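You operate a simulated robot arm through the tools that you are given. There is no shell and no other tool. Be economical: measure what you need, move in short steps, check, and stop when the job is done.

You run a simulated two-armed robot. Do the job below in one go: nothing can be reset, and whatever is moved stays where it is left.

JOB
Carry the wide holder with both arms and set it on the top of the short bench under the window.

It is judged by the outcome, as a careful person would: the job done as asked, and still so three seconds after it is handed in. It fails if anything else is knocked over, pushed out of place, dropped, spilled or broken.

ROBOT AND FRAMES
Two 6-joint arms with three-finger grippers on one trunk, on a base that drives. Base frame: it is fixed to the floor where the robot stands at the start and does not move with it; the origin is under the middle of the robot, x ahead of it, y to its left, z up; the surface under the hand at the start is at about z = 0.76. Readings come in m, degrees, newtons and seconds.
The left shoulder is at the start at [0.021, 0.17, 1.491], the right one opposite. With the tool pointing down near the work surface each hand reaches from about 0.24 to 0.52 m from the robot's upright axis, wherever it stands, measured 20 degrees to its own side. Places, roughly: top of the short bench under the window [-0.7, -3.5, 0.8]. Payload 2.2 kg a hand.
The TCP of each hand is the grasp point between the finger pads, 0.025 m short of the fingertips. In the tool frame z runs along the fingers and y along their closing line. The gripper opens to 0.104 m. The gripper's body begins 0.074 m behind the TCP.
Orientation is that of the tool frame in the base frame, as [roll, pitch, yaw] about the fixed x, y, z axes, in that order (R = Rz(yaw) Ry(pitch) Rx(roll)). With the fingers straight down and closing along the base's y, the tool's x points along the base's -x, its y along +y and its z along -z.

CONTROLS
- The arms move only by the tool apply_moves. It takes "left_deltas", "right_deltas" or both (then of equal length, played together; a hand with none holds still); each is one flat list of numbers, 7 for each row, row after row: the shift along the tool's x, y, z in units of 100 mm (1.0 is 100 mm), then the turn, a rotation vector about the tool's x, y, z in units of 60 degrees (1.0 is 60 degrees), then the opening, from 0 (shut) to 1 (fully open). In form: [x, y, z, rx, ry, rz, fingers, x, y, z, rx, ry, rz, fingers, ...]. A call has 1 to 20 rows; each row is the pose to reach, as a shift and turn from the pose commanded when the call began, along the tool's axes at that moment. A call with a number of a shift or a turn outside -1 to 1 is refused whole. A row lasts 0.2 s, in which the tool goes at most 0.05 m and 8.6 degrees; a call with a longer step from one row to the next is refused whole, and so is a gripper value outside its range. Where a pose cannot be reached the arm comes as near as it can. A force on the tool above 40 N (or 10 N above the force at the start of the call, whichever is more), or a blocked arm, ends the call early, and 0.2 s more pass. The fingers move at their own pace and stop on an object; they squeeze with about 22 N. The grip force told is the motor's: it shows also when the fingers shut on nothing. Time passes only in rows, and 0.2 s behind the last, so rows that repeat a pose let the fingers close. It gives the time, the measured TCP pose, the force on the tool (base axes), the opening and the grip force at its end, in the units of the frame above (readings bear some noise), with the torque about the TCP (base axes, N m) and any sound that the robot's microphone picked up.
- Cameras (640 x 400 px; columns grow to the right, rows downward): "scene" is now at [0.1583, -0.0137, 1.3807]; the picture's right is [-0.10, -1.00, 0.00], its down [-0.68, 0.07, -0.73] and it looks along [0.73, -0.07, -0.68] (base axes); focal length 260 px, centre (320, 200). "left" rides on the left gripper at [0.082, -0.003, -0.104] in its tool frame; the picture's right is [0.04, 1.00, 0.00], its down [-0.75, 0.03, -0.66] and it looks along [-0.66, 0.03, 0.75] (tool axes); focal length 256 px, centre (320, 200). "right" rides on the right gripper at [0.082, 0.003, -0.104] in its tool frame; the picture's right is [-0.04, 1.00, 0.00], its down [-0.75, -0.03, -0.66] and it looks along [-0.66, -0.03, 0.75] (tool axes); focal length 256 px, centre (320, 200). There is no depth. A picture from a camera that has moved, and an enlarged one, comes with that camera's place and axes in the base frame and with its lens. The place of the scene camera against the robot may be out by one fixed shift of up to 0.018 m in any direction.
- camera(camera): a new picture of that camera. No time passes.
- lift_body(by): slides the trunk up (or, below 0, down) by that many m; the arms and the scene camera ride with it, the base frame stays. It gives what a move gives, with no picture.
- drive_base(legs): drives the robot by 1 to 6 legs, each [ahead, left, turn to the left] in m, m and degrees, along the robot's own axes; the way and the turn of a leg run together, so that a leg with both is an arc; at most 1.5 m and 180 degrees a leg. The arms and the cameras ride along, it lands a little off, and it stops where it bumps. It gives what a move gives.
- turn_head(pan, tilt): turns the head with the scene camera to pan (to the left, within 60 degrees either way) and tilt (down, from -29 to 69), counted from straight ahead of the robot. It gives what a move gives.
- close_up(camera, box): a new picture of the part [left, top, right, bottom] of that camera's present view, enlarged. No time passes.
- close_job(): hands the job in; it is judged then, once.

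Work in short steps. Places have to be worked out from the pictures, the camera data and where the tool is seen: move nearer, look again, correct. Check each grasp and each placing, and mend what went wrong. You have 120 turns and 92 pictures in all, those below and enlarged ones among them. Open the grippers and draw the arms clear of the work before you hand the job in, unless the task says otherwise; then end with one line.

The tools are called after "Request:" as a command line: name --argument value ..., lists and objects as JSON in quotes. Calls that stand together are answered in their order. apply_moves: Moves the arms, as the interface text tells. Its arguments: {"type":"object","properties":{"left_deltas":{"type":"array","items":{"type":"number"}},"right_deltas":{"type":"array","items":{"type":"number"}}},"required":[]} The other tools are called the same way: lift_body (by) slides the trunk up or down; drive_base (legs) drives the base; turn_head (pan, tilt) turns the head that bears the scene camera; camera (camera) takes a picture; close_up (camera, box) takes an enlarged picture of a part of a camera's view; close_job () hands the job in.

At the start:

```text
time: 0.0
left_eef_pos: [0.4847, 0.1752, 1.0836]
left_orientation: [-180.0, 0.1, -179.9]
left_force: [-0.2, 0.1, -0.6]
left_torque: [0.05, 0.01, 0.05]
left_gripper_width: 0.1038
left_finger_force: 0.1
right_eef_pos: [0.4886, -0.189, 1.0831]
right_orientation: [-180.0, 0.0, -179.9]
right_force: [0.2, -0.2, -0.6]
right_torque: [-0.02, 0.0, 0.05]
right_gripper_width: 0.1041
right_finger_force: 0.1
trunk travel left (down, up): [-0.683, 0.058]
robot x, y, heading: [-0.001, -0.0003, 0.0]
head pan, tilt: [-5.5, 43.2]
```

scene: 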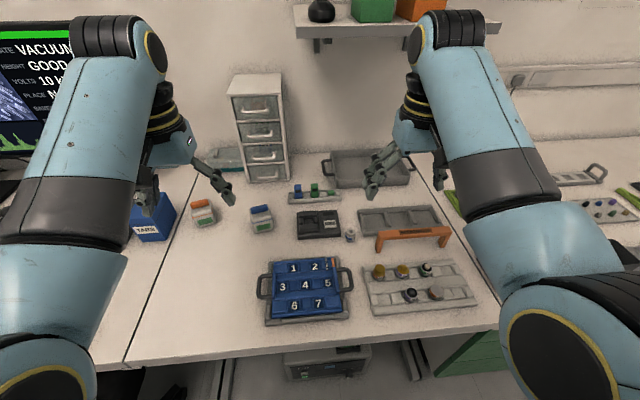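
right: 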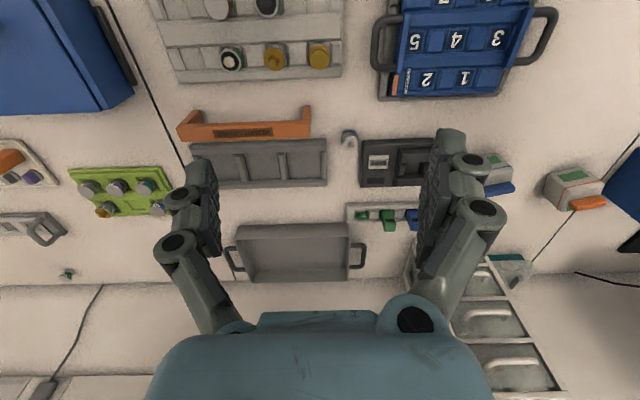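
left: 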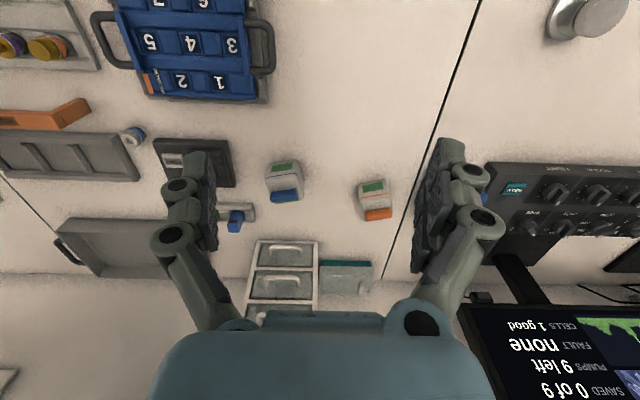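

I'll look closer at the candidate objects: the blue numbered thing with two handles, and the grey tray at the back.

Request:
close_up --camera "scene" --box '[240, 240, 500, 340]'

Request:
close_up --camera "scene" --box '[220, 130, 460, 250]'

Request:
close_up --camera "right" --box '[340, 0, 600, 130]'

```text
2.46 times, centred on (370, 290) of scene
camera zoom: at [0.1583, -0.0137, 1.3807], right [-0.1, -1.0, 0.0], down [-0.68, 0.07, -0.73], along [0.73, -0.07, -0.68], focal length 639 px, centre (197, -22)
```

zoom: 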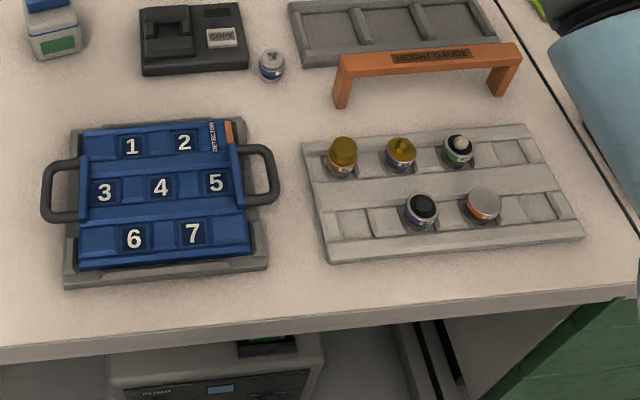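

```text
2.67 times, centred on (340, 190) of scene
camera zoom: at [0.1583, -0.0137, 1.3807], right [-0.1, -1.0, 0.0], down [-0.68, 0.07, -0.73], along [0.73, -0.07, -0.68], focal length 692 px, centre (267, 227)
```

zoom: 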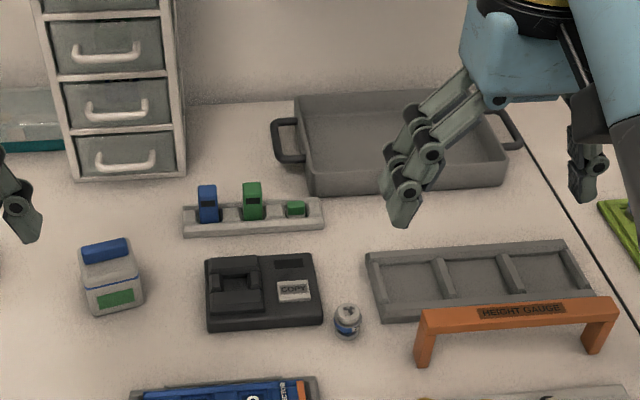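

```text
2.46 times, centred on (470, 65) of right
camera zoom: at [0.4075, -0.1874, 1.1866], right [0.04, 1.0, 0.0], down [0.75, -0.03, 0.66], along [0.66, -0.03, -0.75], focal length 630 px, centre (-49, 532)
```

zoom: 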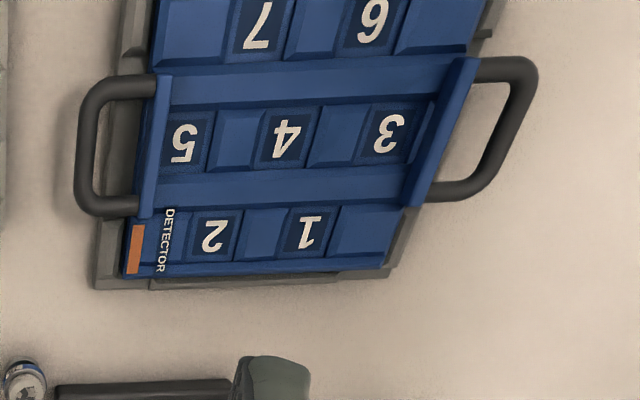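

The blue numbered holder with two side handles, sitting on a grey base, looks like the target. I'll check the rest of the room for other candidates and for the bench.

Request:
turn_head --pan -60 --tilt 20

Request:
camera --camera "scene"

Request:
turn_head --pan 55 --tilt 30

Request:
camera --camera "scene"

Request:
turn_head --pan 0 --tilt 60

Request:
camera --camera "scene"

```text
time: 1.2
left_eef_pos: [0.4852, 0.175, 1.0834]
left_orientation: [-180.0, 0.1, 179.9]
left_force: [0.8, -0.5, 0.0]
left_torque: [0.02, 0.03, 0.02]
left_gripper_width: 0.1042
left_finger_force: 0.2
right_eef_pos: [0.489, -0.1886, 1.0832]
right_orientation: [-180.0, 0.0, 180.0]
right_force: [0.3, 0.0, -0.3]
right_torque: [0.05, 0.03, 0.0]
right_gripper_width: 0.1037
right_finger_force: 0.0
trunk travel left (down, up): [-0.683, 0.058]
robot x, y, heading: [0.0062, -0.0006, 0.2]
head pan, tilt: [-60.0, 20.0]
```

```text
85 pictures are left
camera scene: at [0.1226, -0.0864, 1.4167], right [-0.87, -0.5, 0.0], down [-0.17, 0.3, -0.94], along [0.47, -0.81, -0.34], focal length 260 px, centre (320, 200)
```

scene: 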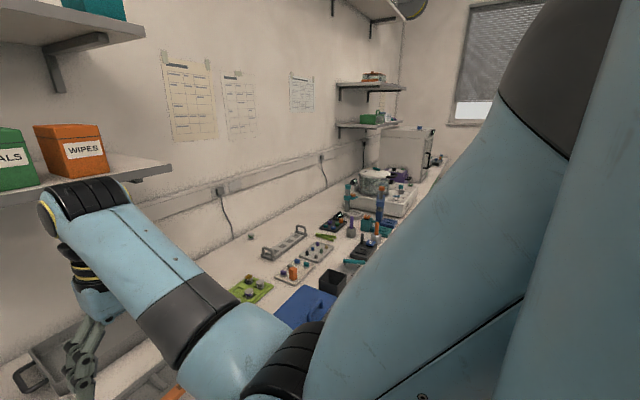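

```text
time: 3.2
left_eef_pos: [0.4841, 0.1745, 1.0844]
left_orientation: [180.0, -0.1, 180.0]
left_force: [-0.5, 0.0, 0.2]
left_torque: [-0.02, 0.03, -0.01]
left_gripper_width: 0.1041
left_finger_force: 0.1
right_eef_pos: [0.4895, -0.189, 1.084]
right_orientation: [179.9, 0.0, -179.9]
right_force: [-0.1, -0.3, -0.1]
right_torque: [0.04, 0.0, 0.01]
right_gripper_width: 0.1038
right_finger_force: 0.0
trunk travel left (down, up): [-0.683, 0.058]
robot x, y, heading: [0.0005, 0.0013, -0.1]
head pan, tilt: [55.0, 30.0]
```

```text
84 pictures are left
camera scene: at [0.1278, 0.0682, 1.4007], right [0.82, -0.57, 0.0], down [-0.29, -0.41, -0.87], along [0.5, 0.71, -0.5], focal length 260 px, centre (320, 200)
```

scene: 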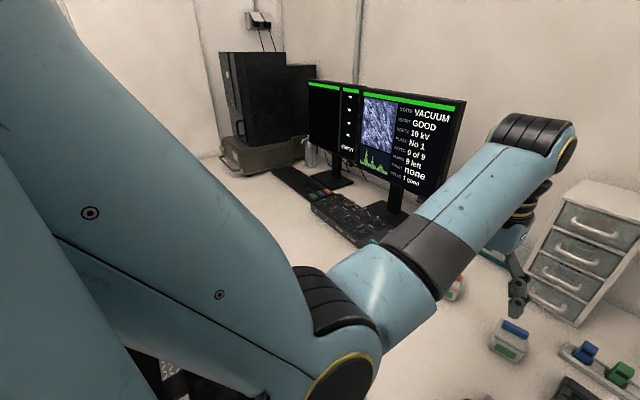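

```text
time: 4.4
left_eef_pos: [0.4848, 0.1759, 1.0829]
left_orientation: [-180.0, 0.1, -179.9]
left_force: [-0.1, -0.4, 0.3]
left_torque: [0.0, 0.03, -0.01]
left_gripper_width: 0.1039
left_finger_force: 0.1
right_eef_pos: [0.4892, -0.1889, 1.0841]
right_orientation: [-180.0, 0.0, 179.9]
right_force: [-0.1, -0.5, -0.5]
right_torque: [0.0, -0.01, -0.01]
right_gripper_width: 0.1041
right_finger_force: 0.1
trunk travel left (down, up): [-0.683, 0.058]
robot x, y, heading: [0.0026, -0.0019, 0.0]
head pan, tilt: [0.0, 60.0]
```

```text
83 pictures are left
camera scene: at [0.1426, -0.0057, 1.3586], right [0.0, -1.0, 0.0], down [-0.87, 0.0, -0.5], along [0.5, 0.0, -0.87], focal length 260 px, centre (320, 200)
```

scene: 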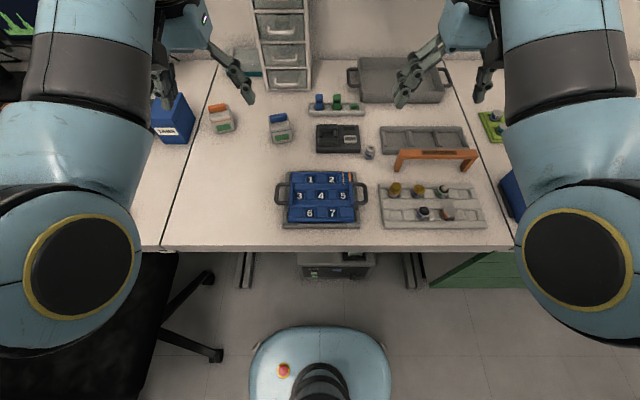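

Triangulating from the two wrist cameras, the handle bars sit at about (0.479, +0.108, 0.793) and (0.479, -0.1175, 0.793). I'll move both hands above them with narrowed fingers, then look again.

Request:
apply_moves --left_deltas '[0.02, -0.22, 0.33, 0, 0, 0, 0.7, 0.04, -0.45, 0.66, 0, 0, 0, 0.4, 0.06, -0.67, 1.0, 0, 0, 0, 0.24, 0.06, -0.67, 1.0, 0, 0, 0, 0.24]' --right_deltas '[0.03, 0.24, 0.33, 0, 0, 0, 0.7, 0.06, 0.48, 0.66, 0, 0, 0, 0.4, 0.1, 0.715, 1.0, 0, 0, 0, 0.24, 0.1, 0.715, 1.0, 0, 0, 0, 0.24]'

Request:
camera --camera "left"

Request:
camera --camera "right"

```text
time: 5.6
left_eef_pos: [0.5008, 0.1777, 0.99]
left_orientation: [174.3, 2.1, -177.9]
left_force: [0.6, -0.4, -0.3]
left_torque: [-0.02, -0.02, -0.01]
left_gripper_width: 0.0247
left_finger_force: 0.0
right_eef_pos: [0.5, -0.1742, 0.9921]
right_orientation: [-175.3, 2.2, 178.2]
right_force: [0.8, 0.0, 0.4]
right_torque: [0.04, -0.01, 0.01]
right_gripper_width: 0.0249
right_finger_force: 0.1
trunk travel left (down, up): [-0.683, 0.058]
robot x, y, heading: [-0.0024, -0.0009, 0.1]
head pan, tilt: [0.0, 60.0]
stopped in row 4 (left hand): the arm was blocked; the commanded pose is now the measured one
```

```text
82 pictures are left
camera left: at [0.4155, 0.1591, 1.089], right [-0.08, 0.99, 0.1], down [0.73, -0.01, 0.68], along [0.68, 0.13, -0.72], focal length 256 px, centre (320, 200)
```

left: 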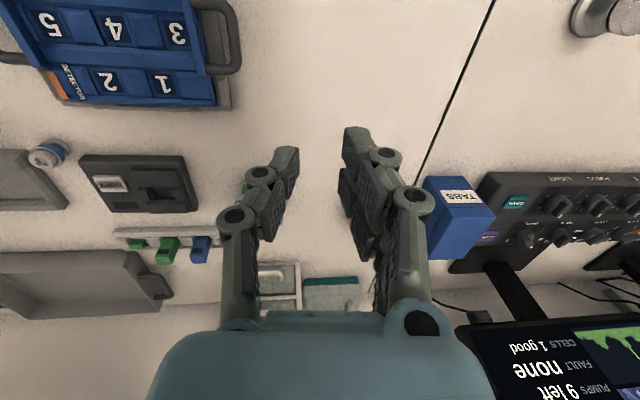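

```text
81 pictures are left
camera right: at [0.4154, -0.1614, 1.0917], right [0.07, 0.99, -0.08], down [0.73, 0.0, 0.68], along [0.68, -0.11, -0.72], focal length 256 px, centre (320, 200)
```

right: 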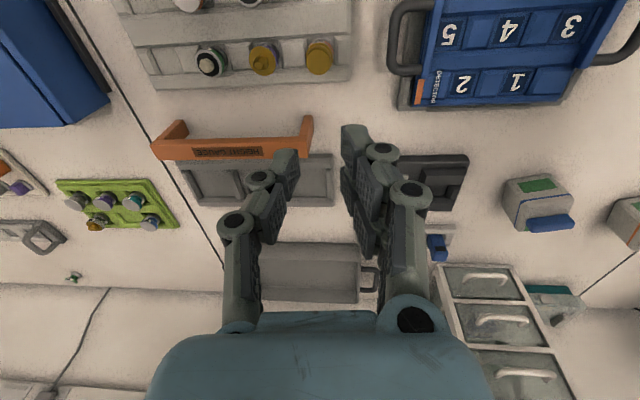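

The arms blocked before they could come inward: at this distance the inward reach is limited to about 20° to each side. I'll square the hands and draw them back, then drive nearer.

Request:
apply_moves --left_deltas '[0.33, 0, -0.1, 0.03, 0.012, 0.012, 0.24, 0.66, 0, -0.1, 0.06, 0.025, 0.025, 0.24, 1.0, 0, -0.1, 0.095, 0.035, 0.035, 0.24, 1.0, 0, -0.1, 0.095, 0.035, 0.035, 0.24]' --right_deltas '[0.33, 0, -0.1, -0.03, 0.012, -0.01, 0.24, 0.66, 0, -0.1, -0.05, 0.025, -0.02, 0.24, 1.0, 0, -0.1, -0.078, 0.037, -0.03, 0.24, 1.0, 0, -0.1, -0.078, 0.037, -0.03, 0.24]'

```text
time: 6.8
left_eef_pos: [0.4062, 0.194, 1.0008]
left_orientation: [177.7, 0.8, -179.8]
left_force: [-0.3, 1.0, -0.1]
left_torque: [-0.01, -0.01, 0.02]
left_gripper_width: 0.0251
left_finger_force: 0.1
right_eef_pos: [0.4053, -0.1956, 0.9983]
right_orientation: [-177.3, 0.7, 179.7]
right_force: [0.5, -0.9, -0.1]
right_torque: [-0.01, 0.03, 0.02]
right_gripper_width: 0.0249
right_finger_force: 0.1
trunk travel left (down, up): [-0.683, 0.058]
robot x, y, heading: [0.001, -0.0022, 0.2]
head pan, tilt: [0.0, 60.0]
stopped in row 4 (right hand): the arm was blocked; the commanded pose is now the measured one
```

Still limited laterally at this height. I'll test whether going lower frees the inward motion, since it's clear below at z 0.9.

Request:
apply_moves --left_deltas '[0.1, 0, 0.33, 0, 0, 0, 0.24, 0.2, 0, 0.66, 0, 0, 0, 0.24, 0.3, -0.1, 1.0, 0.03, 0.01, 0, 0.24, 0.3, -0.1, 1.0, 0.03, 0.01, 0, 0.24]' --right_deltas '[0.1, 0, 0.33, 0, 0, 0, 0.24, 0.2, 0, 0.66, 0, 0, 0, 0.24, 0.3, 0.1, 1.0, -0.04, 0.01, 0, 0.24, 0.3, 0.1, 1.0, -0.04, 0.01, 0, 0.24]'

Request:
camera --camera "scene"

```text
time: 7.8
left_eef_pos: [0.3758, 0.1858, 0.8993]
left_orientation: [179.6, 0.2, -179.7]
left_force: [0.7, -0.5, 0.3]
left_torque: [0.02, 0.0, -0.02]
left_gripper_width: 0.0251
left_finger_force: 0.1
right_eef_pos: [0.3761, -0.1887, 0.8967]
right_orientation: [-179.9, 0.1, 179.8]
right_force: [0.4, 0.5, -0.1]
right_torque: [0.0, 0.01, -0.01]
right_gripper_width: 0.0248
right_finger_force: 0.1
trunk travel left (down, up): [-0.683, 0.058]
robot x, y, heading: [-0.001, 0.0031, -0.0]
head pan, tilt: [0.0, 60.0]
```

```text
80 pictures are left
camera scene: at [0.1425, -0.0058, 1.3586], right [0.0, -1.0, 0.0], down [-0.87, 0.0, -0.5], along [0.5, 0.0, -0.87], focal length 260 px, centre (320, 200)
```

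scene: 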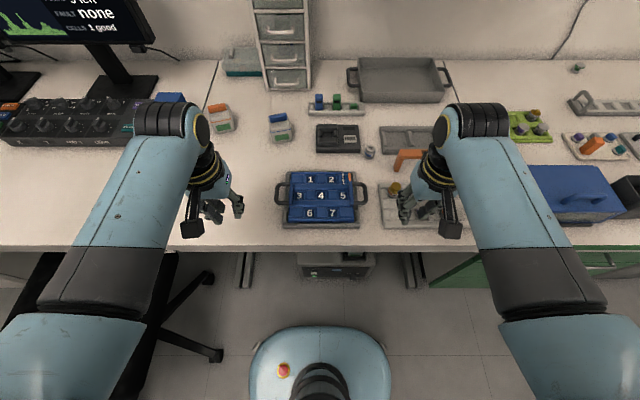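

Lower is freer. I'll test inward motion here, with the hands at z≈0.9 above the empty bench.

Request:
apply_moves --left_deltas '[0.0, -0.25, 0, 0, 0, 0, 0.24, 0, -0.5, 0, 0, 0, 0, 0.24, 0, -0.75, 0, 0, 0, 0, 0.24, 0, -0.75, 0, 0, 0, 0, 0.24]' --right_deltas '[0.0, 0.25, 0, 0, 0, 0, 0.24, 0, 0.5, 0, 0, 0, 0, 0.24, 0, 0.72, 0, 0, 0, 0, 0.24, 0, 0.72, 0, 0, 0, 0, 0.24]'

```text
time: 8.7
left_eef_pos: [0.3715, 0.2023, 0.8817]
left_orientation: [171.1, -0.4, -179.3]
left_force: [-0.2, -0.2, -0.2]
left_torque: [0.02, -0.04, 0.0]
left_gripper_width: 0.0251
left_finger_force: 0.0
right_eef_pos: [0.3732, -0.197, 0.8841]
right_orientation: [-172.5, -0.4, 179.4]
right_force: [0.2, 0.0, -0.5]
right_torque: [0.0, 0.0, 0.01]
right_gripper_width: 0.0249
right_finger_force: 0.1
trunk travel left (down, up): [-0.683, 0.058]
robot x, y, heading: [-0.0002, 0.0016, 0.1]
head pan, tilt: [0.0, 60.0]
stopped in row 4 (left hand): the arm was blocked; the commanded pose is now the measured one
```

The limit shows as fingers tilting outward, so the wrist orientation is the restriction. I'll test whether leaning the fingers inward (natural for the elbows-out pose) lets the hands go inward.

Request:
apply_moves --left_deltas '[0, -0.1, -0.05, 0.13, 0, 0, 0.24, 0, -0.2, -0.1, 0.26, 0, 0, 0.24, 0, -0.3, -0.15, 0.39, 0, 0, 0.24, 0, -0.4, -0.2, 0.52, 0, 0, 0.24, 0, -0.5, -0.25, 0.65, 0, 0, 0.24, 0, -0.5, -0.25, 0.65, 0, 0, 0.24]' --right_deltas '[0, 0.1, -0.05, -0.13, 0, 0, 0.24, 0, 0.2, -0.1, -0.26, 0, 0, 0.24, 0, 0.3, -0.15, -0.39, 0, 0, 0.24, 0, 0.4, -0.2, -0.52, 0, 0, 0.24, 0, 0.5, -0.25, -0.65, 0, 0, 0.24, 0, 0.5, -0.25, -0.65, 0, 0, 0.24]'

```text
time: 10.1
left_eef_pos: [0.3715, 0.1473, 0.8996]
left_orientation: [-149.6, -0.4, -179.3]
left_force: [0.3, 0.0, -0.1]
left_torque: [0.02, 0.0, 0.02]
left_gripper_width: 0.025
left_finger_force: 0.0
right_eef_pos: [0.3712, -0.1435, 0.9022]
right_orientation: [148.4, -0.3, 179.4]
right_force: [0.1, 0.1, 0.4]
right_torque: [-0.02, -0.03, -0.02]
right_gripper_width: 0.025
right_finger_force: 0.0
trunk travel left (down, up): [-0.683, 0.058]
robot x, y, heading: [0.0028, -0.0034, -0.0]
head pan, tilt: [0.0, 60.0]
```

Leaning inward works. Now I'll find the smallest lean at which y≈±0.113 can be reached.

Request:
apply_moves --left_deltas '[0, -0.15, 0.085, 0, 0, 0, 0.24, 0, -0.294, 0.17, -0.08, 0, 0, 0.24, 0, -0.294, 0.17, -0.167, 0, 0, 0.24, 0, -0.294, 0.17, -0.167, 0, 0, 0.24]' --right_deltas '[0, 0.15, 0.085, 0, 0, 0, 0.24, 0, 0.294, 0.17, 0.08, 0, 0, 0.24, 0, 0.294, 0.17, 0.167, 0, 0, 0.24, 0, 0.294, 0.17, 0.167, 0, 0, 0.24]'

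```text
time: 11.1
left_eef_pos: [0.3719, 0.1121, 0.8998]
left_orientation: [-159.7, -0.3, -179.4]
left_force: [0.4, 0.7, 0.0]
left_torque: [-0.01, -0.03, 0.01]
left_gripper_width: 0.025
left_finger_force: 0.0
right_eef_pos: [0.3727, -0.1083, 0.9032]
right_orientation: [158.4, -0.4, 179.4]
right_force: [-0.2, 0.0, 0.4]
right_torque: [0.01, 0.01, 0.02]
right_gripper_width: 0.0248
right_finger_force: 0.1
trunk travel left (down, up): [-0.683, 0.058]
robot x, y, heading: [0.0029, -0.0057, -0.3]
head pan, tilt: [0.0, 60.0]
```

A 20° lean works at y≈±0.11. I'll try about 10°.

Request:
apply_moves --left_deltas '[0, 0, 0, -0.08, 0, 0, 0.24, 0, 0, 0, -0.16, 0, 0, 0.24, 0, 0, 0, -0.16, 0, 0, 0.24]' --right_deltas '[0, 0, 0, 0.08, 0, 0, 0.24, 0, 0, 0, 0.16, 0, 0, 0.24, 0, 0, 0, 0.16, 0, 0, 0.24]'

```text
time: 12.1
left_eef_pos: [0.3718, 0.1424, 0.8927]
left_orientation: [-172.2, -0.4, -179.4]
left_force: [0.0, 0.5, 0.0]
left_torque: [-0.03, -0.02, -0.04]
left_gripper_width: 0.0249
left_finger_force: 0.1
right_eef_pos: [0.3745, -0.1372, 0.8975]
right_orientation: [170.8, -0.3, 179.3]
right_force: [-0.4, -0.3, -0.8]
right_torque: [0.01, 0.02, -0.01]
right_gripper_width: 0.0249
right_finger_force: 0.1
trunk travel left (down, up): [-0.683, 0.058]
robot x, y, heading: [-0.0016, -0.0012, -0.0]
head pan, tilt: [0.0, 60.0]
stopped in row 3 (left hand): the arm was blocked; the commanded pose is now the measured one
```

The wrist seems limited to |y|≳0.18, so a 22° inward lean is workable. I'll move to pre-grasp poses about 9 cm back along the finger axis from each handle bar and take close looks.

Request:
apply_moves --left_deltas '[-0.25, 0.01, 0.02, 0.08, 0, 0, 0.2, -0.5, 0.02, 0.03, 0.16, 0, 0, 0.2, -0.75, 0.03, 0.05, 0.237, 0, 0, 0.2, -1.0, 0.039, 0.066, 0.237, 0, 0, 0.2, -1.0, 0.039, 0.066, 0.237, 0, 0, 0.2]' --right_deltas '[-0.25, -0.05, 0.02, -0.08, 0, 0, 0.2, -0.5, -0.1, 0.05, -0.15, 0, 0, 0.2, -0.75, -0.15, 0.07, -0.213, 0, 0, 0.2, -1.0, -0.197, 0.09, -0.213, 0, 0, 0.2, -1.0, -0.197, 0.09, -0.213, 0, 0, 0.2]'

Request:
camera --camera "left"

Request:
camera --camera "right"

Request:
camera --camera "scene"

```text
time: 13.3
left_eef_pos: [0.4705, 0.1462, 0.8865]
left_orientation: [-157.9, -0.3, -179.3]
left_force: [-0.2, 0.0, 0.6]
left_torque: [0.04, -0.05, 0.01]
left_gripper_width: 0.0208
left_finger_force: 0.0
right_eef_pos: [0.472, -0.153, 0.8858]
right_orientation: [157.8, -0.3, 179.4]
right_force: [-0.2, 0.6, 0.6]
right_torque: [-0.01, -0.02, 0.02]
right_gripper_width: 0.0209
right_finger_force: 0.0
trunk travel left (down, up): [-0.683, 0.058]
robot x, y, heading: [0.002, 0.0015, -0.2]
head pan, tilt: [0.0, 60.0]
```

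```text
79 pictures are left
camera left: at [0.389, 0.1801, 0.9831], right [-0.05, 0.92, -0.38], down [0.75, 0.28, 0.59], along [0.66, -0.25, -0.71], focal length 256 px, centre (320, 200)
```

left: 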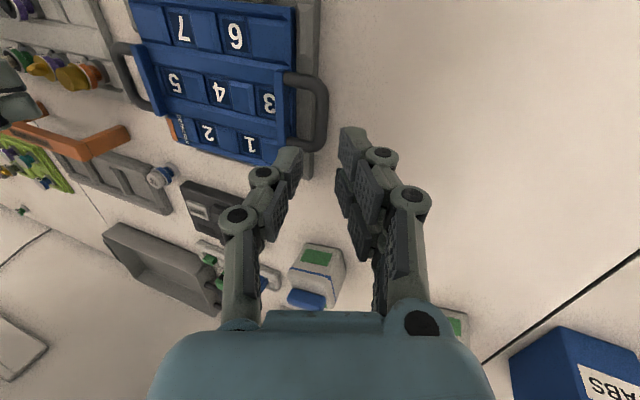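

```text
78 pictures are left
camera right: at [0.391, -0.1906, 0.9832], right [0.05, 0.92, 0.38], down [0.75, -0.28, 0.59], along [0.66, 0.25, -0.71], focal length 256 px, centre (320, 200)
```

right: 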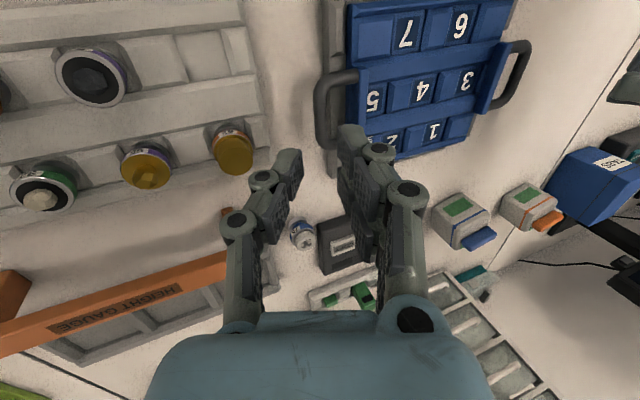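

```text
77 pictures are left
camera scene: at [0.1409, -0.0057, 1.3587], right [0.0, -1.0, 0.0], down [-0.87, 0.0, -0.5], along [0.5, 0.0, -0.87], focal length 260 px, centre (320, 200)
```

scene: 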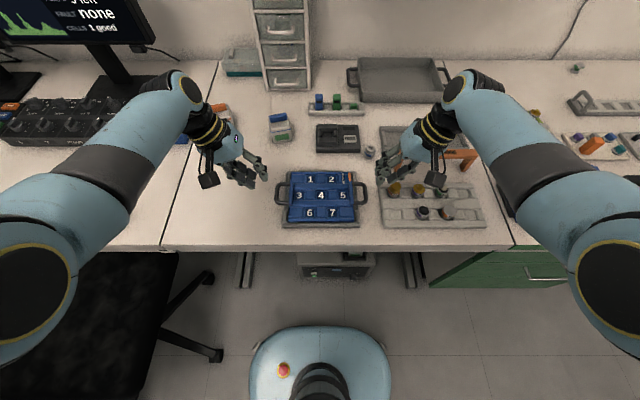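

Bars project to y≈0.107 on the left. I'll zoom in to check the loop gap and the cradle under the handles.

Request:
close_up --camera "left" --box '[240, 40, 380, 190]'

Request:
close_up --camera "right" --box '[270, 30, 410, 180]'

```text
2.67 times, centred on (310, 115) of left
camera zoom: at [0.389, 0.1801, 0.9831], right [-0.05, 0.92, -0.38], down [0.75, 0.28, 0.59], along [0.66, -0.25, -0.71], focal length 683 px, centre (347, 427)
```

zoom: 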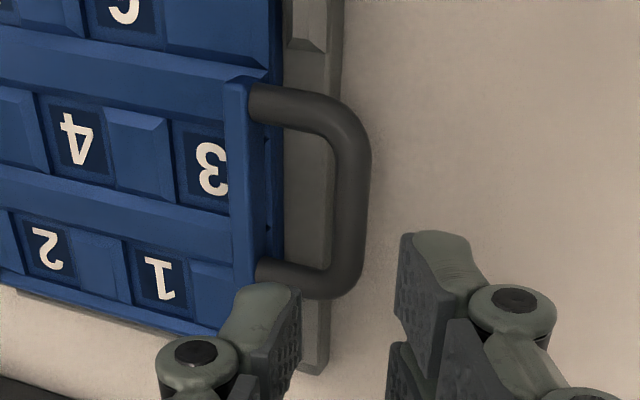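

```text
2.67 times, centred on (340, 105) of right
camera zoom: at [0.391, -0.1906, 0.9832], right [0.05, 0.92, 0.38], down [0.75, -0.28, 0.59], along [0.66, 0.25, -0.71], focal length 683 px, centre (267, 453)
```

zoom: 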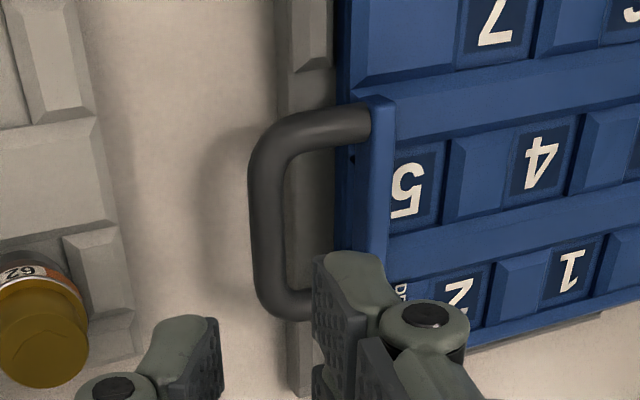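

The gap clears the 1 cm finger if the opening is about 17 mm, and both bars lie nearly on the finger axes. I'll descend 6 cm along the fingers and check again.

Request:
apply_moves --left_deltas '[-0.02, 0.014, 0.2, 0, 0, 0, 0.165, -0.04, 0.014, 0.4, 0, 0, 0, 0.165, -0.04, 0.014, 0.6, 0, 0, 0, 0.165, -0.04, 0.014, 0.6, 0, 0, 0, 0.165]' --right_deltas '[-0.02, -0.005, 0.2, 0, 0, 0, 0.165, -0.03, -0.005, 0.4, 0, 0, 0, 0.165, -0.03, -0.005, 0.6, 0, 0, 0, 0.165, -0.03, -0.005, 0.6, 0, 0, 0, 0.165]'

Request:
close_up --camera "left" --box '[220, 30, 420, 180]'

Request:
close_up --camera "right" --box '[220, 30, 420, 180]'

```text
time: 14.3
left_eef_pos: [0.4753, 0.1251, 0.8304]
left_orientation: [-157.9, -0.3, -179.2]
left_force: [-0.6, 0.6, 0.3]
left_torque: [-0.03, 0.01, -0.04]
left_gripper_width: 0.017
left_finger_force: 0.1
right_eef_pos: [0.4742, -0.1318, 0.8311]
right_orientation: [157.8, -0.3, 179.4]
right_force: [-0.1, 0.4, -0.5]
right_torque: [0.03, -0.03, -0.02]
right_gripper_width: 0.0168
right_finger_force: 0.1
trunk travel left (down, up): [-0.683, 0.058]
robot x, y, heading: [-0.0031, -0.0032, 0.1]
head pan, tilt: [0.0, 60.0]
```

```text
2.67 times, centred on (320, 105) of left
camera zoom: at [0.3941, 0.1582, 0.9277], right [-0.05, 0.93, -0.38], down [0.75, 0.28, 0.59], along [0.65, -0.25, -0.71], focal length 683 px, centre (320, 453)
```

zoom: 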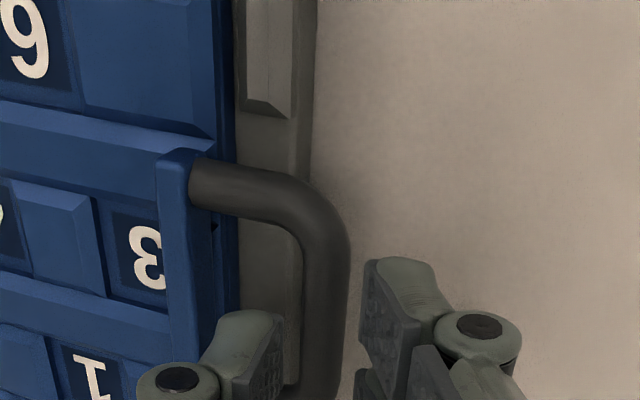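

```text
2.67 times, centred on (320, 105) of right
camera zoom: at [0.3936, -0.1693, 0.9267], right [0.05, 0.92, 0.38], down [0.75, -0.28, 0.59], along [0.66, 0.25, -0.71], focal length 683 px, centre (320, 453)
```

zoom: 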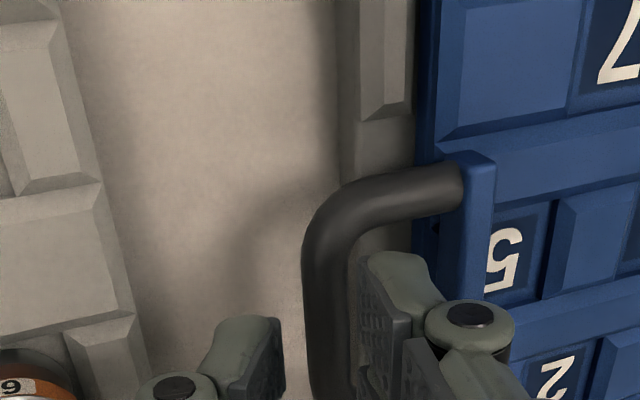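

Bars are centred between the fingertips to within about 1 mm. I'll descend the last 29 mm with a small correction.

Request:
apply_moves --left_deltas '[0, 0.008, 0.1, 0, 0, 0, 0.165, 0, 0.008, 0.2, 0, 0, 0, 0.165, 0, 0.008, 0.29, 0, 0, 0, 0.165, 0, 0.008, 0.29, 0, 0, 0, 0.165]' --right_deltas '[0, 0.01, 0.1, 0, 0, 0, 0.165, 0, 0.01, 0.2, 0, 0, 0, 0.165, 0, 0.01, 0.29, 0, 0, 0, 0.165, 0, 0.01, 0.29, 0, 0, 0, 0.165]'

Request:
close_up --camera "left" --box '[220, 50, 420, 200]'

Request:
close_up --camera "right" --box '[220, 50, 420, 200]'

Request:
camera --camera "scene"

```text
time: 15.3
left_eef_pos: [0.4691, 0.1179, 0.8101]
left_orientation: [-157.8, -0.3, -179.4]
left_force: [0.2, -2.4, 0.0]
left_torque: [-0.01, -0.04, -0.04]
left_gripper_width: 0.0183
left_finger_force: 0.4
left hand out of reach, approached as far as the arm can: row 2, 3, 4
right_eef_pos: [0.4702, -0.1229, 0.8101]
right_orientation: [157.8, -0.3, 179.4]
right_force: [5.5, 2.9, 12.3]
right_torque: [0.28, 0.1, -0.21]
right_gripper_width: 0.0255
right_finger_force: 3.4
right hand out of reach, approached as far as the arm can: row 2, 3, 4
trunk travel left (down, up): [-0.683, 0.058]
robot x, y, heading: [0.0008, 0.0013, 0.2]
head pan, tilt: [0.0, 60.0]
```

```text
2.67 times, centred on (320, 125) of left
camera zoom: at [0.3879, 0.1512, 0.9069], right [-0.05, 0.93, -0.38], down [0.75, 0.28, 0.59], along [0.65, -0.25, -0.71], focal length 683 px, centre (320, 400)
```

zoom: 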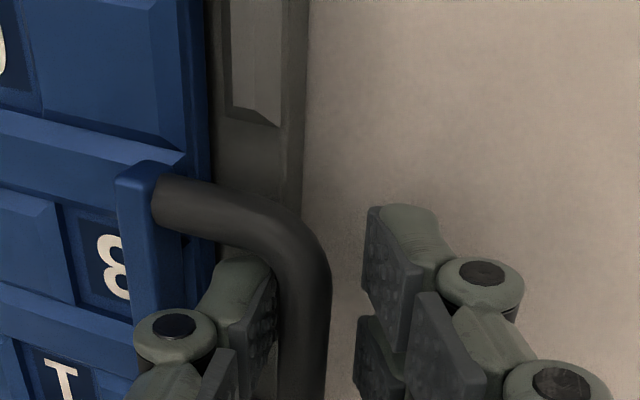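

```text
2.67 times, centred on (320, 125) of right
camera zoom: at [0.3884, -0.1607, 0.9069], right [0.05, 0.92, 0.38], down [0.75, -0.28, 0.59], along [0.66, 0.25, -0.71], focal length 683 px, centre (320, 400)
```

zoom: 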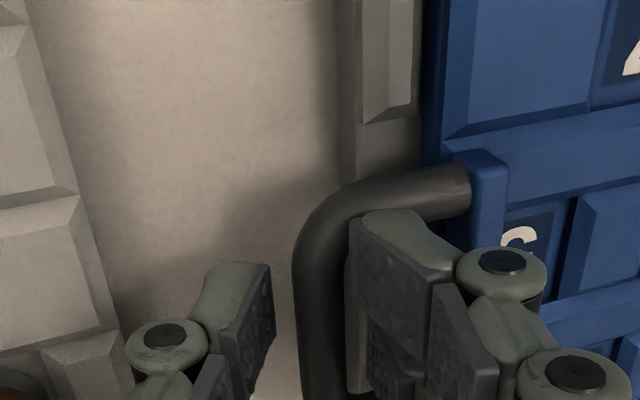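

```text
70 pictures are left
camera scene: at [0.1421, -0.0054, 1.3587], right [0.0, -1.0, 0.0], down [-0.87, 0.0, -0.5], along [0.5, 0.0, -0.87], focal length 260 px, centre (320, 200)
```

scene: 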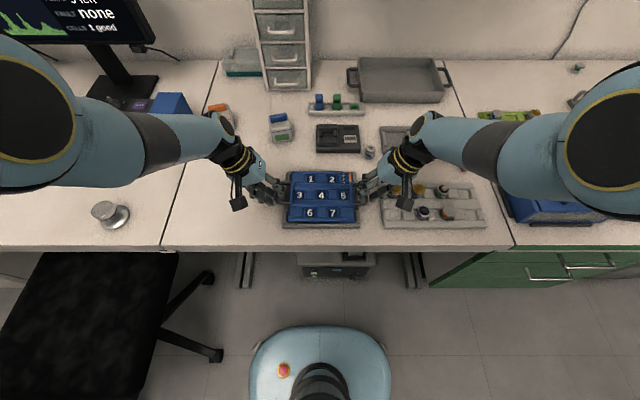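

The arms ran out of reach, and the right inner finger is pushing on the handle (12 N). I'll back both hands off along the fingers.

Request:
apply_moves --left_deltas '[0, 0, -0.15, 0, 0, 0, 0.165, -0.04, 0, -0.3, 0, 0, 0, 0.165, -0.05, 0, -0.45, 0, 0, 0, 0.165, -0.05, 0, -0.45, 0, 0, 0, 0.165]' --right_deltas '[0, 0, -0.15, 0, 0, 0, 0.165, -0.04, 0, -0.3, 0, 0, 0, 0.165, -0.05, 0, -0.45, 0, 0, 0, 0.165, -0.05, 0, -0.45, 0, 0, 0, 0.165]'

Request:
camera --camera "left"

Request:
camera --camera "right"

```text
time: 16.3
left_eef_pos: [0.4914, 0.1325, 0.8313]
left_orientation: [-157.9, -0.4, -179.4]
left_force: [0.6, 0.1, 0.1]
left_torque: [-0.01, 0.01, -0.03]
left_gripper_width: 0.0173
left_finger_force: 0.0
left hand out of reach, approached as far as the arm can: row 1, 2, 3, 4
right_eef_pos: [0.4749, -0.1421, 0.8508]
right_orientation: [157.9, -0.3, 179.5]
right_force: [-0.1, -0.1, -0.2]
right_torque: [0.01, -0.01, -0.02]
right_gripper_width: 0.0174
right_finger_force: 0.2
trunk travel left (down, up): [-0.683, 0.058]
robot x, y, heading: [0.0021, 0.0004, 0.1]
head pan, tilt: [0.0, 60.0]
```

```text
69 pictures are left
camera left: at [0.4098, 0.1662, 0.9287], right [-0.05, 0.93, -0.38], down [0.76, 0.28, 0.59], along [0.65, -0.25, -0.71], focal length 256 px, centre (320, 200)
```

left: 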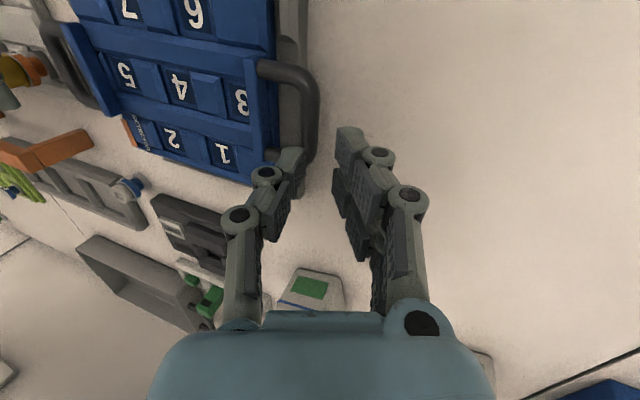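

```text
68 pictures are left
camera right: at [0.393, -0.1775, 0.9475], right [0.05, 0.93, 0.38], down [0.75, -0.28, 0.59], along [0.65, 0.25, -0.71], focal length 256 px, centre (320, 200)
```

right: 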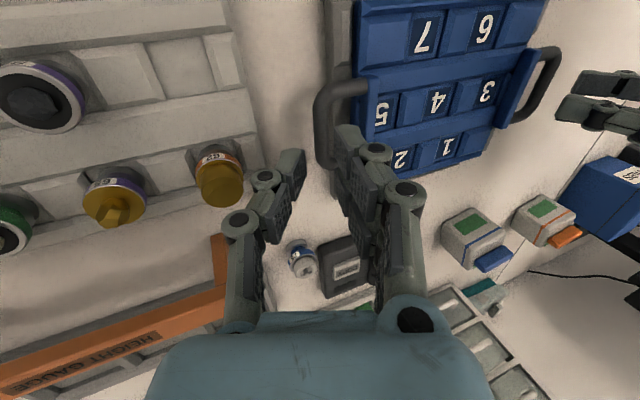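

I'll pull both hands up and toward the robot, out of the reach limit, before lowering the trunk.

Request:
apply_moves --left_deltas '[0.1, -0.07, -0.2, 0, 0, 0, 0.165, 0.25, -0.15, -0.4, 0, 0, 0, 0.165, 0.4, -0.22, -0.6, 0, 0, 0, 0.165, 0.4, -0.22, -0.6, 0, 0, 0, 0.165]' --right_deltas '[0.1, 0.05, -0.15, 0, 0, 0, 0.165, 0.2, 0.1, -0.3, 0, 0, 0, 0.165, 0.3, 0.15, -0.4, 0, 0, 0, 0.165, 0.3, 0.15, -0.4, 0, 0, 0, 0.165]'

```text
time: 17.3
left_eef_pos: [0.5043, 0.1295, 0.8458]
left_orientation: [-157.9, -0.5, -179.5]
left_force: [-0.3, 0.0, -1.0]
left_torque: [-0.03, 0.04, 0.01]
left_gripper_width: 0.017
left_finger_force: 0.0
left hand out of reach, approached as far as the arm can: row 1, 2, 3, 4
right_eef_pos: [0.4444, -0.1425, 0.894]
right_orientation: [158.0, -0.3, 179.4]
right_force: [0.7, 0.5, 0.4]
right_torque: [0.0, -0.02, 0.0]
right_gripper_width: 0.0174
right_finger_force: 0.1
trunk travel left (down, up): [-0.683, 0.058]
robot x, y, heading: [-0.0022, -0.003, -0.0]
head pan, tilt: [0.0, 60.0]
```

The left arm hangs at its extension limit. I'll look before freeing it.

Request:
camera --camera "scene"

```text
67 pictures are left
camera scene: at [0.1431, -0.0061, 1.3585], right [0.0, -1.0, 0.0], down [-0.87, 0.0, -0.5], along [0.5, 0.0, -0.87], focal length 260 px, centre (320, 200)
```

scene: 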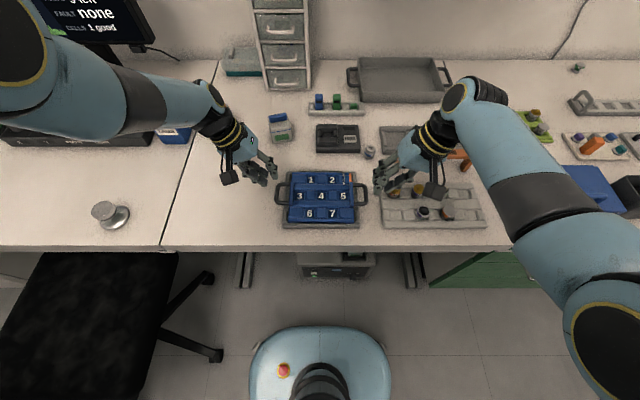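

The left elbow has swung out forward. I'll return the left hand toward the earlier comfortable pose (outward, up, back).

Request:
apply_moves --left_deltas '[0.1, 0.1, -0.15, -0.1, 0, 0, 0.165, 0.2, 0.2, -0.3, -0.2, 0, 0, 0.165, 0.35, 0.3, -0.45, -0.3, 0, 0, 0.165, 0.5, 0.4, -0.6, -0.35, 0, 0, 0.165, 0.7, 0.5, -0.75, -0.35, 0, 0, 0.165, 0.7, 0.5, -0.75, -0.35, 0, 0, 0.165]'

Request:
camera --camera "scene"

```text
time: 18.7
left_eef_pos: [0.5073, 0.1951, 0.8347]
left_orientation: [-178.9, -0.4, -179.3]
left_force: [0.2, -0.2, -0.2]
left_torque: [0.0, 0.01, 0.01]
left_gripper_width: 0.0172
left_finger_force: 0.0
left hand out of reach, approached as far as the arm can: row 1, 2, 3, 4, 5, 6
right_eef_pos: [0.444, -0.1413, 0.8932]
right_orientation: [157.8, -0.3, 179.4]
right_force: [0.3, -0.1, -0.1]
right_torque: [0.02, -0.01, -0.03]
right_gripper_width: 0.0174
right_finger_force: 0.1
trunk travel left (down, up): [-0.683, 0.058]
robot x, y, heading: [0.0006, 0.0021, -0.2]
head pan, tilt: [0.0, 60.0]
```

```text
66 pictures are left
camera scene: at [0.1427, -0.006, 1.3586], right [0.0, -1.0, 0.0], down [-0.87, 0.0, -0.5], along [0.5, 0.0, -0.87], focal length 260 px, centre (320, 200)
```

scene: 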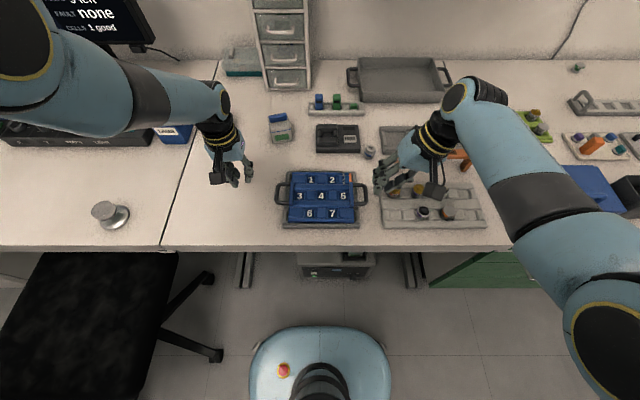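

The left arm is stuck near a straight-elbow configuration. I'll try a larger move back and up to bend the elbow.

Request:
apply_moves --left_deltas '[0.2, 0.1, -0.3, 0, 0, 0, 0.165, 0.4, 0.2, -0.6, 0, 0, 0, 0.165, 0.6, 0.3, -0.9, 0, 0, 0, 0.165, 0.8, 0.3, -1.0, 0, 0, 0, 0.165, 1.0, 0.3, -1.0, 0, 0, 0, 0.165, 1.0, 0.3, -1.0, 0, 0, 0, 0.165, 1.0, 0.3, -1.0, 0, 0, 0, 0.165, 1.0, 0.3, -1.0, 0, 0, 0, 0.165]'

```text
time: 20.5
left_eef_pos: [0.5138, 0.2176, 0.8396]
left_orientation: [-178.9, -0.4, -179.4]
left_force: [0.6, -0.3, 1.0]
left_torque: [-0.01, -0.02, 0.03]
left_gripper_width: 0.0169
left_finger_force: 0.1
left hand out of reach, approached as far as the arm can: row 1, 2, 3, 4, 5, 6, 7, 8
right_eef_pos: [0.4441, -0.1418, 0.8934]
right_orientation: [157.9, -0.3, 179.4]
right_force: [0.3, 1.1, -0.3]
right_torque: [-0.02, 0.01, 0.01]
right_gripper_width: 0.017
right_finger_force: 0.0
trunk travel left (down, up): [-0.683, 0.058]
robot x, y, heading: [-0.0002, -0.0053, -0.3]
head pan, tilt: [0.0, 60.0]
```

I'll look at the left arm itself by panning the head.

Request:
turn_head --pan 45 --tilt 25

Request:
camera --camera "scene"

```text
time: 21.7
left_eef_pos: [0.5131, 0.2182, 0.8397]
left_orientation: [-178.9, -0.5, -179.4]
left_force: [0.1, 0.1, 0.5]
left_torque: [0.0, 0.0, 0.01]
left_gripper_width: 0.0173
left_finger_force: 0.0
right_eef_pos: [0.4438, -0.142, 0.8948]
right_orientation: [157.9, -0.3, 179.4]
right_force: [0.0, 0.3, -0.1]
right_torque: [0.0, -0.01, 0.01]
right_gripper_width: 0.0173
right_finger_force: 0.0
trunk travel left (down, up): [-0.683, 0.058]
robot x, y, heading: [-0.0006, -0.0023, 0.2]
head pan, tilt: [45.0, 25.0]
```

```text
65 pictures are left
camera scene: at [0.1412, 0.0593, 1.4086], right [0.71, -0.71, 0.0], down [-0.3, -0.3, -0.91], along [0.64, 0.64, -0.42], focal length 260 px, centre (320, 200)
```

scene: 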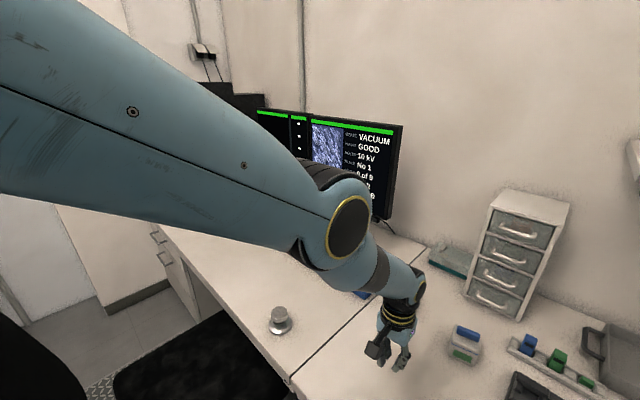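

The left arm is nearly straight. A temporary pitch of the tool should make the elbow share the rotation and bend, so I'll try that while drawing back.

Request:
apply_moves --left_deltas '[0.1, 0, -0.1, 0, 0.13, 0, 0.165, 0.2, 0, -0.2, 0, 0.26, 0, 0.165, 0.3, 0, -0.3, 0, 0.39, 0, 0.165, 0.4, 0, -0.4, 0, 0.5, 0, 0.165, 0.4, 0, -0.4, 0, 0.5, 0, 0.165]'

```text
time: 22.9
left_eef_pos: [0.4388, 0.2272, 0.9061]
left_orientation: [-178.7, -30.5, 180.0]
left_force: [-0.1, 0.2, -0.3]
left_torque: [0.0, -0.01, 0.0]
left_gripper_width: 0.0174
left_finger_force: 0.0
left hand out of reach, approached as far as the arm can: row 1, 2, 3, 4, 5
right_eef_pos: [0.4448, -0.1413, 0.8941]
right_orientation: [157.9, -0.2, 179.4]
right_force: [-0.6, -0.8, -0.6]
right_torque: [0.02, -0.01, -0.04]
right_gripper_width: 0.017
right_finger_force: 0.0
trunk travel left (down, up): [-0.683, 0.058]
robot x, y, heading: [0.0001, -0.0007, -0.2]
head pan, tilt: [45.0, 25.0]
```

It moved back. Now I'll rotate the pitch back while asking for a shorter reach.

Request:
apply_moves --left_deltas '[0.2, 0, -0.2, 0, 0, 0, 0.165, 0.4, 0, -0.4, 0, 0, 0, 0.165, 0.4, 0, -0.4, 0, -0.13, 0, 0.165, 0.4, 0, -0.4, 0, -0.26, 0, 0.165, 0.4, 0, -0.4, 0, -0.38, 0, 0.165, 0.4, 0, -0.4, 0, -0.5, 0, 0.165, 0.4, 0, -0.4, 0, -0.5, 0, 0.165]'

Request:
camera --camera "scene"

```text
time: 24.5
left_eef_pos: [0.5435, 0.2237, 0.8754]
left_orientation: [-178.9, -0.4, -179.4]
left_force: [0.3, 0.4, -0.9]
left_torque: [-0.01, -0.03, -0.01]
left_gripper_width: 0.0172
left_finger_force: 0.1
left hand out of reach, approached as far as the arm can: row 1, 2, 3, 4, 5, 6, 7
right_eef_pos: [0.444, -0.1421, 0.8949]
right_orientation: [157.9, -0.3, 179.5]
right_force: [-0.4, -0.4, -0.8]
right_torque: [-0.01, 0.03, 0.02]
right_gripper_width: 0.0174
right_finger_force: 0.0
trunk travel left (down, up): [-0.683, 0.058]
robot x, y, heading: [-0.0001, -0.001, -0.3]
head pan, tilt: [45.0, 25.0]
```

```text
64 pictures are left
camera scene: at [0.1411, 0.0594, 1.4086], right [0.71, -0.71, 0.0], down [-0.3, -0.3, -0.91], along [0.64, 0.64, -0.42], focal length 260 px, centre (320, 200)
```

scene: 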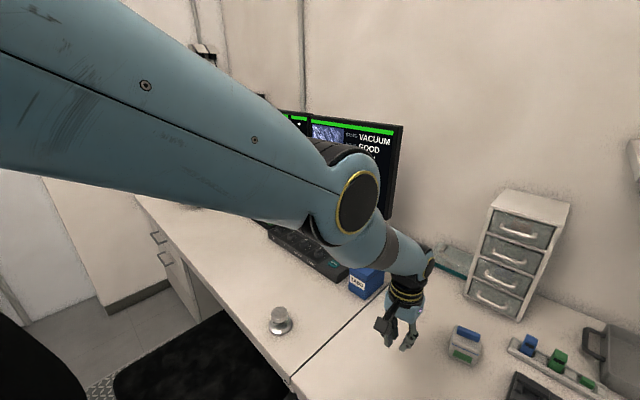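

Still straight. The elbow seems to bend sideways, outward, so I'll rotate the hand inward (lean plus yaw) while asking for a shorter reach.

Request:
apply_moves --left_deltas '[0.1, 0, -0.1, 0.08, 0, 0.08, 0.165, 0.2, 0, -0.2, 0.16, 0, 0.16, 0.165, 0.3, 0, -0.3, 0.24, 0, 0.24, 0.165, 0.4, 0, -0.4, 0.32, 0, 0.32, 0.165, 0.5, 0, -0.5, 0.4, 0, 0.4, 0.165, 0.6, 0, -0.6, 0.48, 0, 0.48, 0.165, 0.6, 0, -0.6, 0.48, 0, 0.48, 0.165]'

Request:
camera --camera "scene"

```text
time: 26.1
left_eef_pos: [0.5153, 0.2325, 0.9117]
left_orientation: [-151.0, 7.1, 153.0]
left_force: [0.5, 0.1, -0.4]
left_torque: [0.01, 0.01, 0.04]
left_gripper_width: 0.0172
left_finger_force: 0.1
left hand out of reach, approached as far as the arm can: row 1, 2, 3, 4, 5, 6, 7
right_eef_pos: [0.4455, -0.1402, 0.8943]
right_orientation: [157.8, -0.2, 179.5]
right_force: [-0.8, 0.4, 0.1]
right_torque: [0.02, -0.02, 0.02]
right_gripper_width: 0.0172
right_finger_force: 0.0
trunk travel left (down, up): [-0.683, 0.058]
robot x, y, heading: [-0.0043, -0.0023, 0.2]
head pan, tilt: [45.0, 25.0]
```

```text
63 pictures are left
camera scene: at [0.1412, 0.0591, 1.4086], right [0.71, -0.71, 0.0], down [-0.3, -0.3, -0.91], along [0.64, 0.64, -0.42], focal length 260 px, centre (320, 200)
```

scene: 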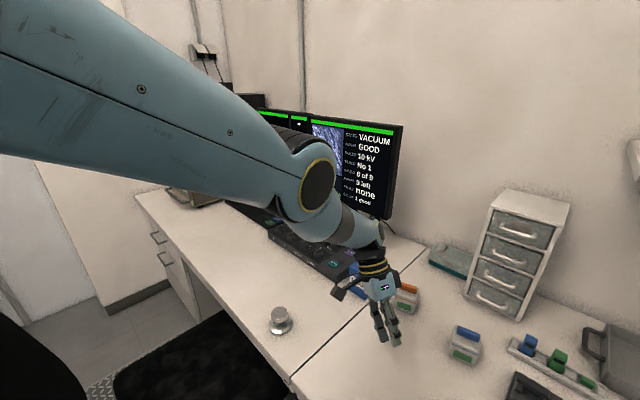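

The reach shortened slightly. I'll continue drawing back in this orientation.

Request:
apply_moves --left_deltas '[0.2, 0, -0.2, 0, 0, 0, 0.165, 0.4, 0, -0.4, 0, 0, 0, 0.165, 0.6, 0, -0.6, 0, 0, 0, 0.165, 0.8, 0, -0.8, 0, 0, 0, 0.165, 1, 0, -1, 0, 0, 0, 0.165, 1, 0, -1, 0, 0, 0, 0.165]'

Request:
camera --camera "scene"

```text
time: 27.5
left_eef_pos: [0.5031, 0.3511, 0.941]
left_orientation: [-151.0, 7.0, 153.1]
left_force: [-0.2, 0.5, -0.5]
left_torque: [0.03, 0.0, 0.01]
left_gripper_width: 0.0171
left_finger_force: 0.1
left hand out of reach, approached as far as the arm can: row 1, 2, 3, 4, 5, 6
right_eef_pos: [0.4447, -0.1436, 0.8947]
right_orientation: [157.8, -0.4, 179.5]
right_force: [-0.1, 0.3, -0.4]
right_torque: [-0.02, 0.01, -0.04]
right_gripper_width: 0.0172
right_finger_force: 0.0
trunk travel left (down, up): [-0.683, 0.058]
robot x, y, heading: [-0.0029, -0.0017, 0.1]
head pan, tilt: [45.0, 25.0]
```

```text
62 pictures are left
camera scene: at [0.1413, 0.059, 1.4086], right [0.71, -0.71, 0.0], down [-0.3, -0.3, -0.91], along [0.64, 0.64, -0.42], focal length 260 px, centre (320, 200)
```

scene: 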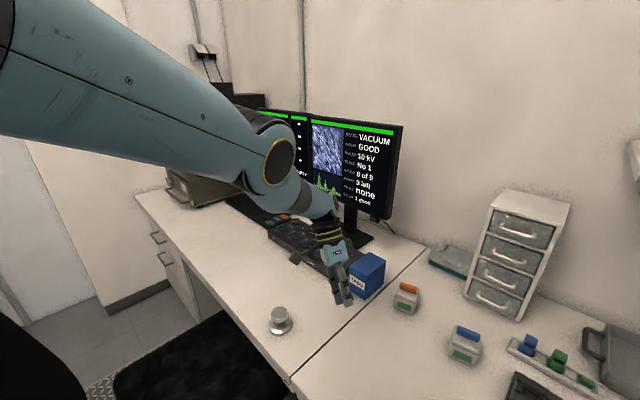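

Analysis: the reach data fit a straight arm (0.705 m from shoulder to wrist), and my retreat was purely radial, which is the singular direction. A tangential upward motion should bend the elbow, so I'll raise the left hand straight up.

Request:
apply_moves --left_deltas '[-0.04, -0.14, -0.26, 0, 0, 0, 0.165, -0.07, -0.29, -0.52, 0, 0, 0, 0.165, -0.11, -0.43, -0.78, 0, 0, 0, 0.165, -0.14, -0.55, -1.0, 0, 0, 0, 0.165, -0.14, -0.55, -1.0, 0, 0, 0, 0.165]'

```text
time: 28.7
left_eef_pos: [0.5496, 0.3698, 1.0293]
left_orientation: [-151.0, 7.1, 153.1]
left_force: [-0.2, -1.2, 0.1]
left_torque: [0.0, 0.02, -0.03]
left_gripper_width: 0.0171
left_finger_force: 0.1
left hand out of reach, approached as far as the arm can: row 1, 2, 3, 4, 5
right_eef_pos: [0.4445, -0.1411, 0.8939]
right_orientation: [157.9, -0.2, 179.4]
right_force: [-0.1, 0.9, -0.1]
right_torque: [0.02, 0.0, -0.02]
right_gripper_width: 0.0173
right_finger_force: 0.1
trunk travel left (down, up): [-0.683, 0.058]
robot x, y, heading: [-0.0023, -0.0029, 0.2]
head pan, tilt: [45.0, 25.0]
```

Still straight. I'll try the opposite tangential direction, down and back, while it's clear below.

Request:
apply_moves --left_deltas '[0.25, -0.03, 0.18, 0, 0, 0, 0.165, 0.5, -0.06, 0.36, 0, 0, 0, 0.165, 0.75, -0.08, 0.54, 0, 0, 0, 0.165, 0.97, -0.11, 0.73, 0, 0, 0, 0.165, 0.97, -0.11, 0.73, 0, 0, 0, 0.165]'

```text
time: 29.9
left_eef_pos: [0.4808, 0.3886, 0.9351]
left_orientation: [-151.1, 7.1, 153.1]
left_force: [-0.2, -0.4, -0.6]
left_torque: [-0.01, 0.0, 0.0]
left_gripper_width: 0.017
left_finger_force: 0.0
left hand out of reach, approached as far as the arm can: row 1, 2, 3, 4, 5
right_eef_pos: [0.4441, -0.1416, 0.8941]
right_orientation: [157.9, -0.2, 179.4]
right_force: [0.6, 0.7, 0.2]
right_torque: [-0.03, -0.02, 0.03]
right_gripper_width: 0.0172
right_finger_force: 0.1
trunk travel left (down, up): [-0.683, 0.058]
robot x, y, heading: [0.003, 0.0008, 0.2]
head pan, tilt: [45.0, 25.0]
```

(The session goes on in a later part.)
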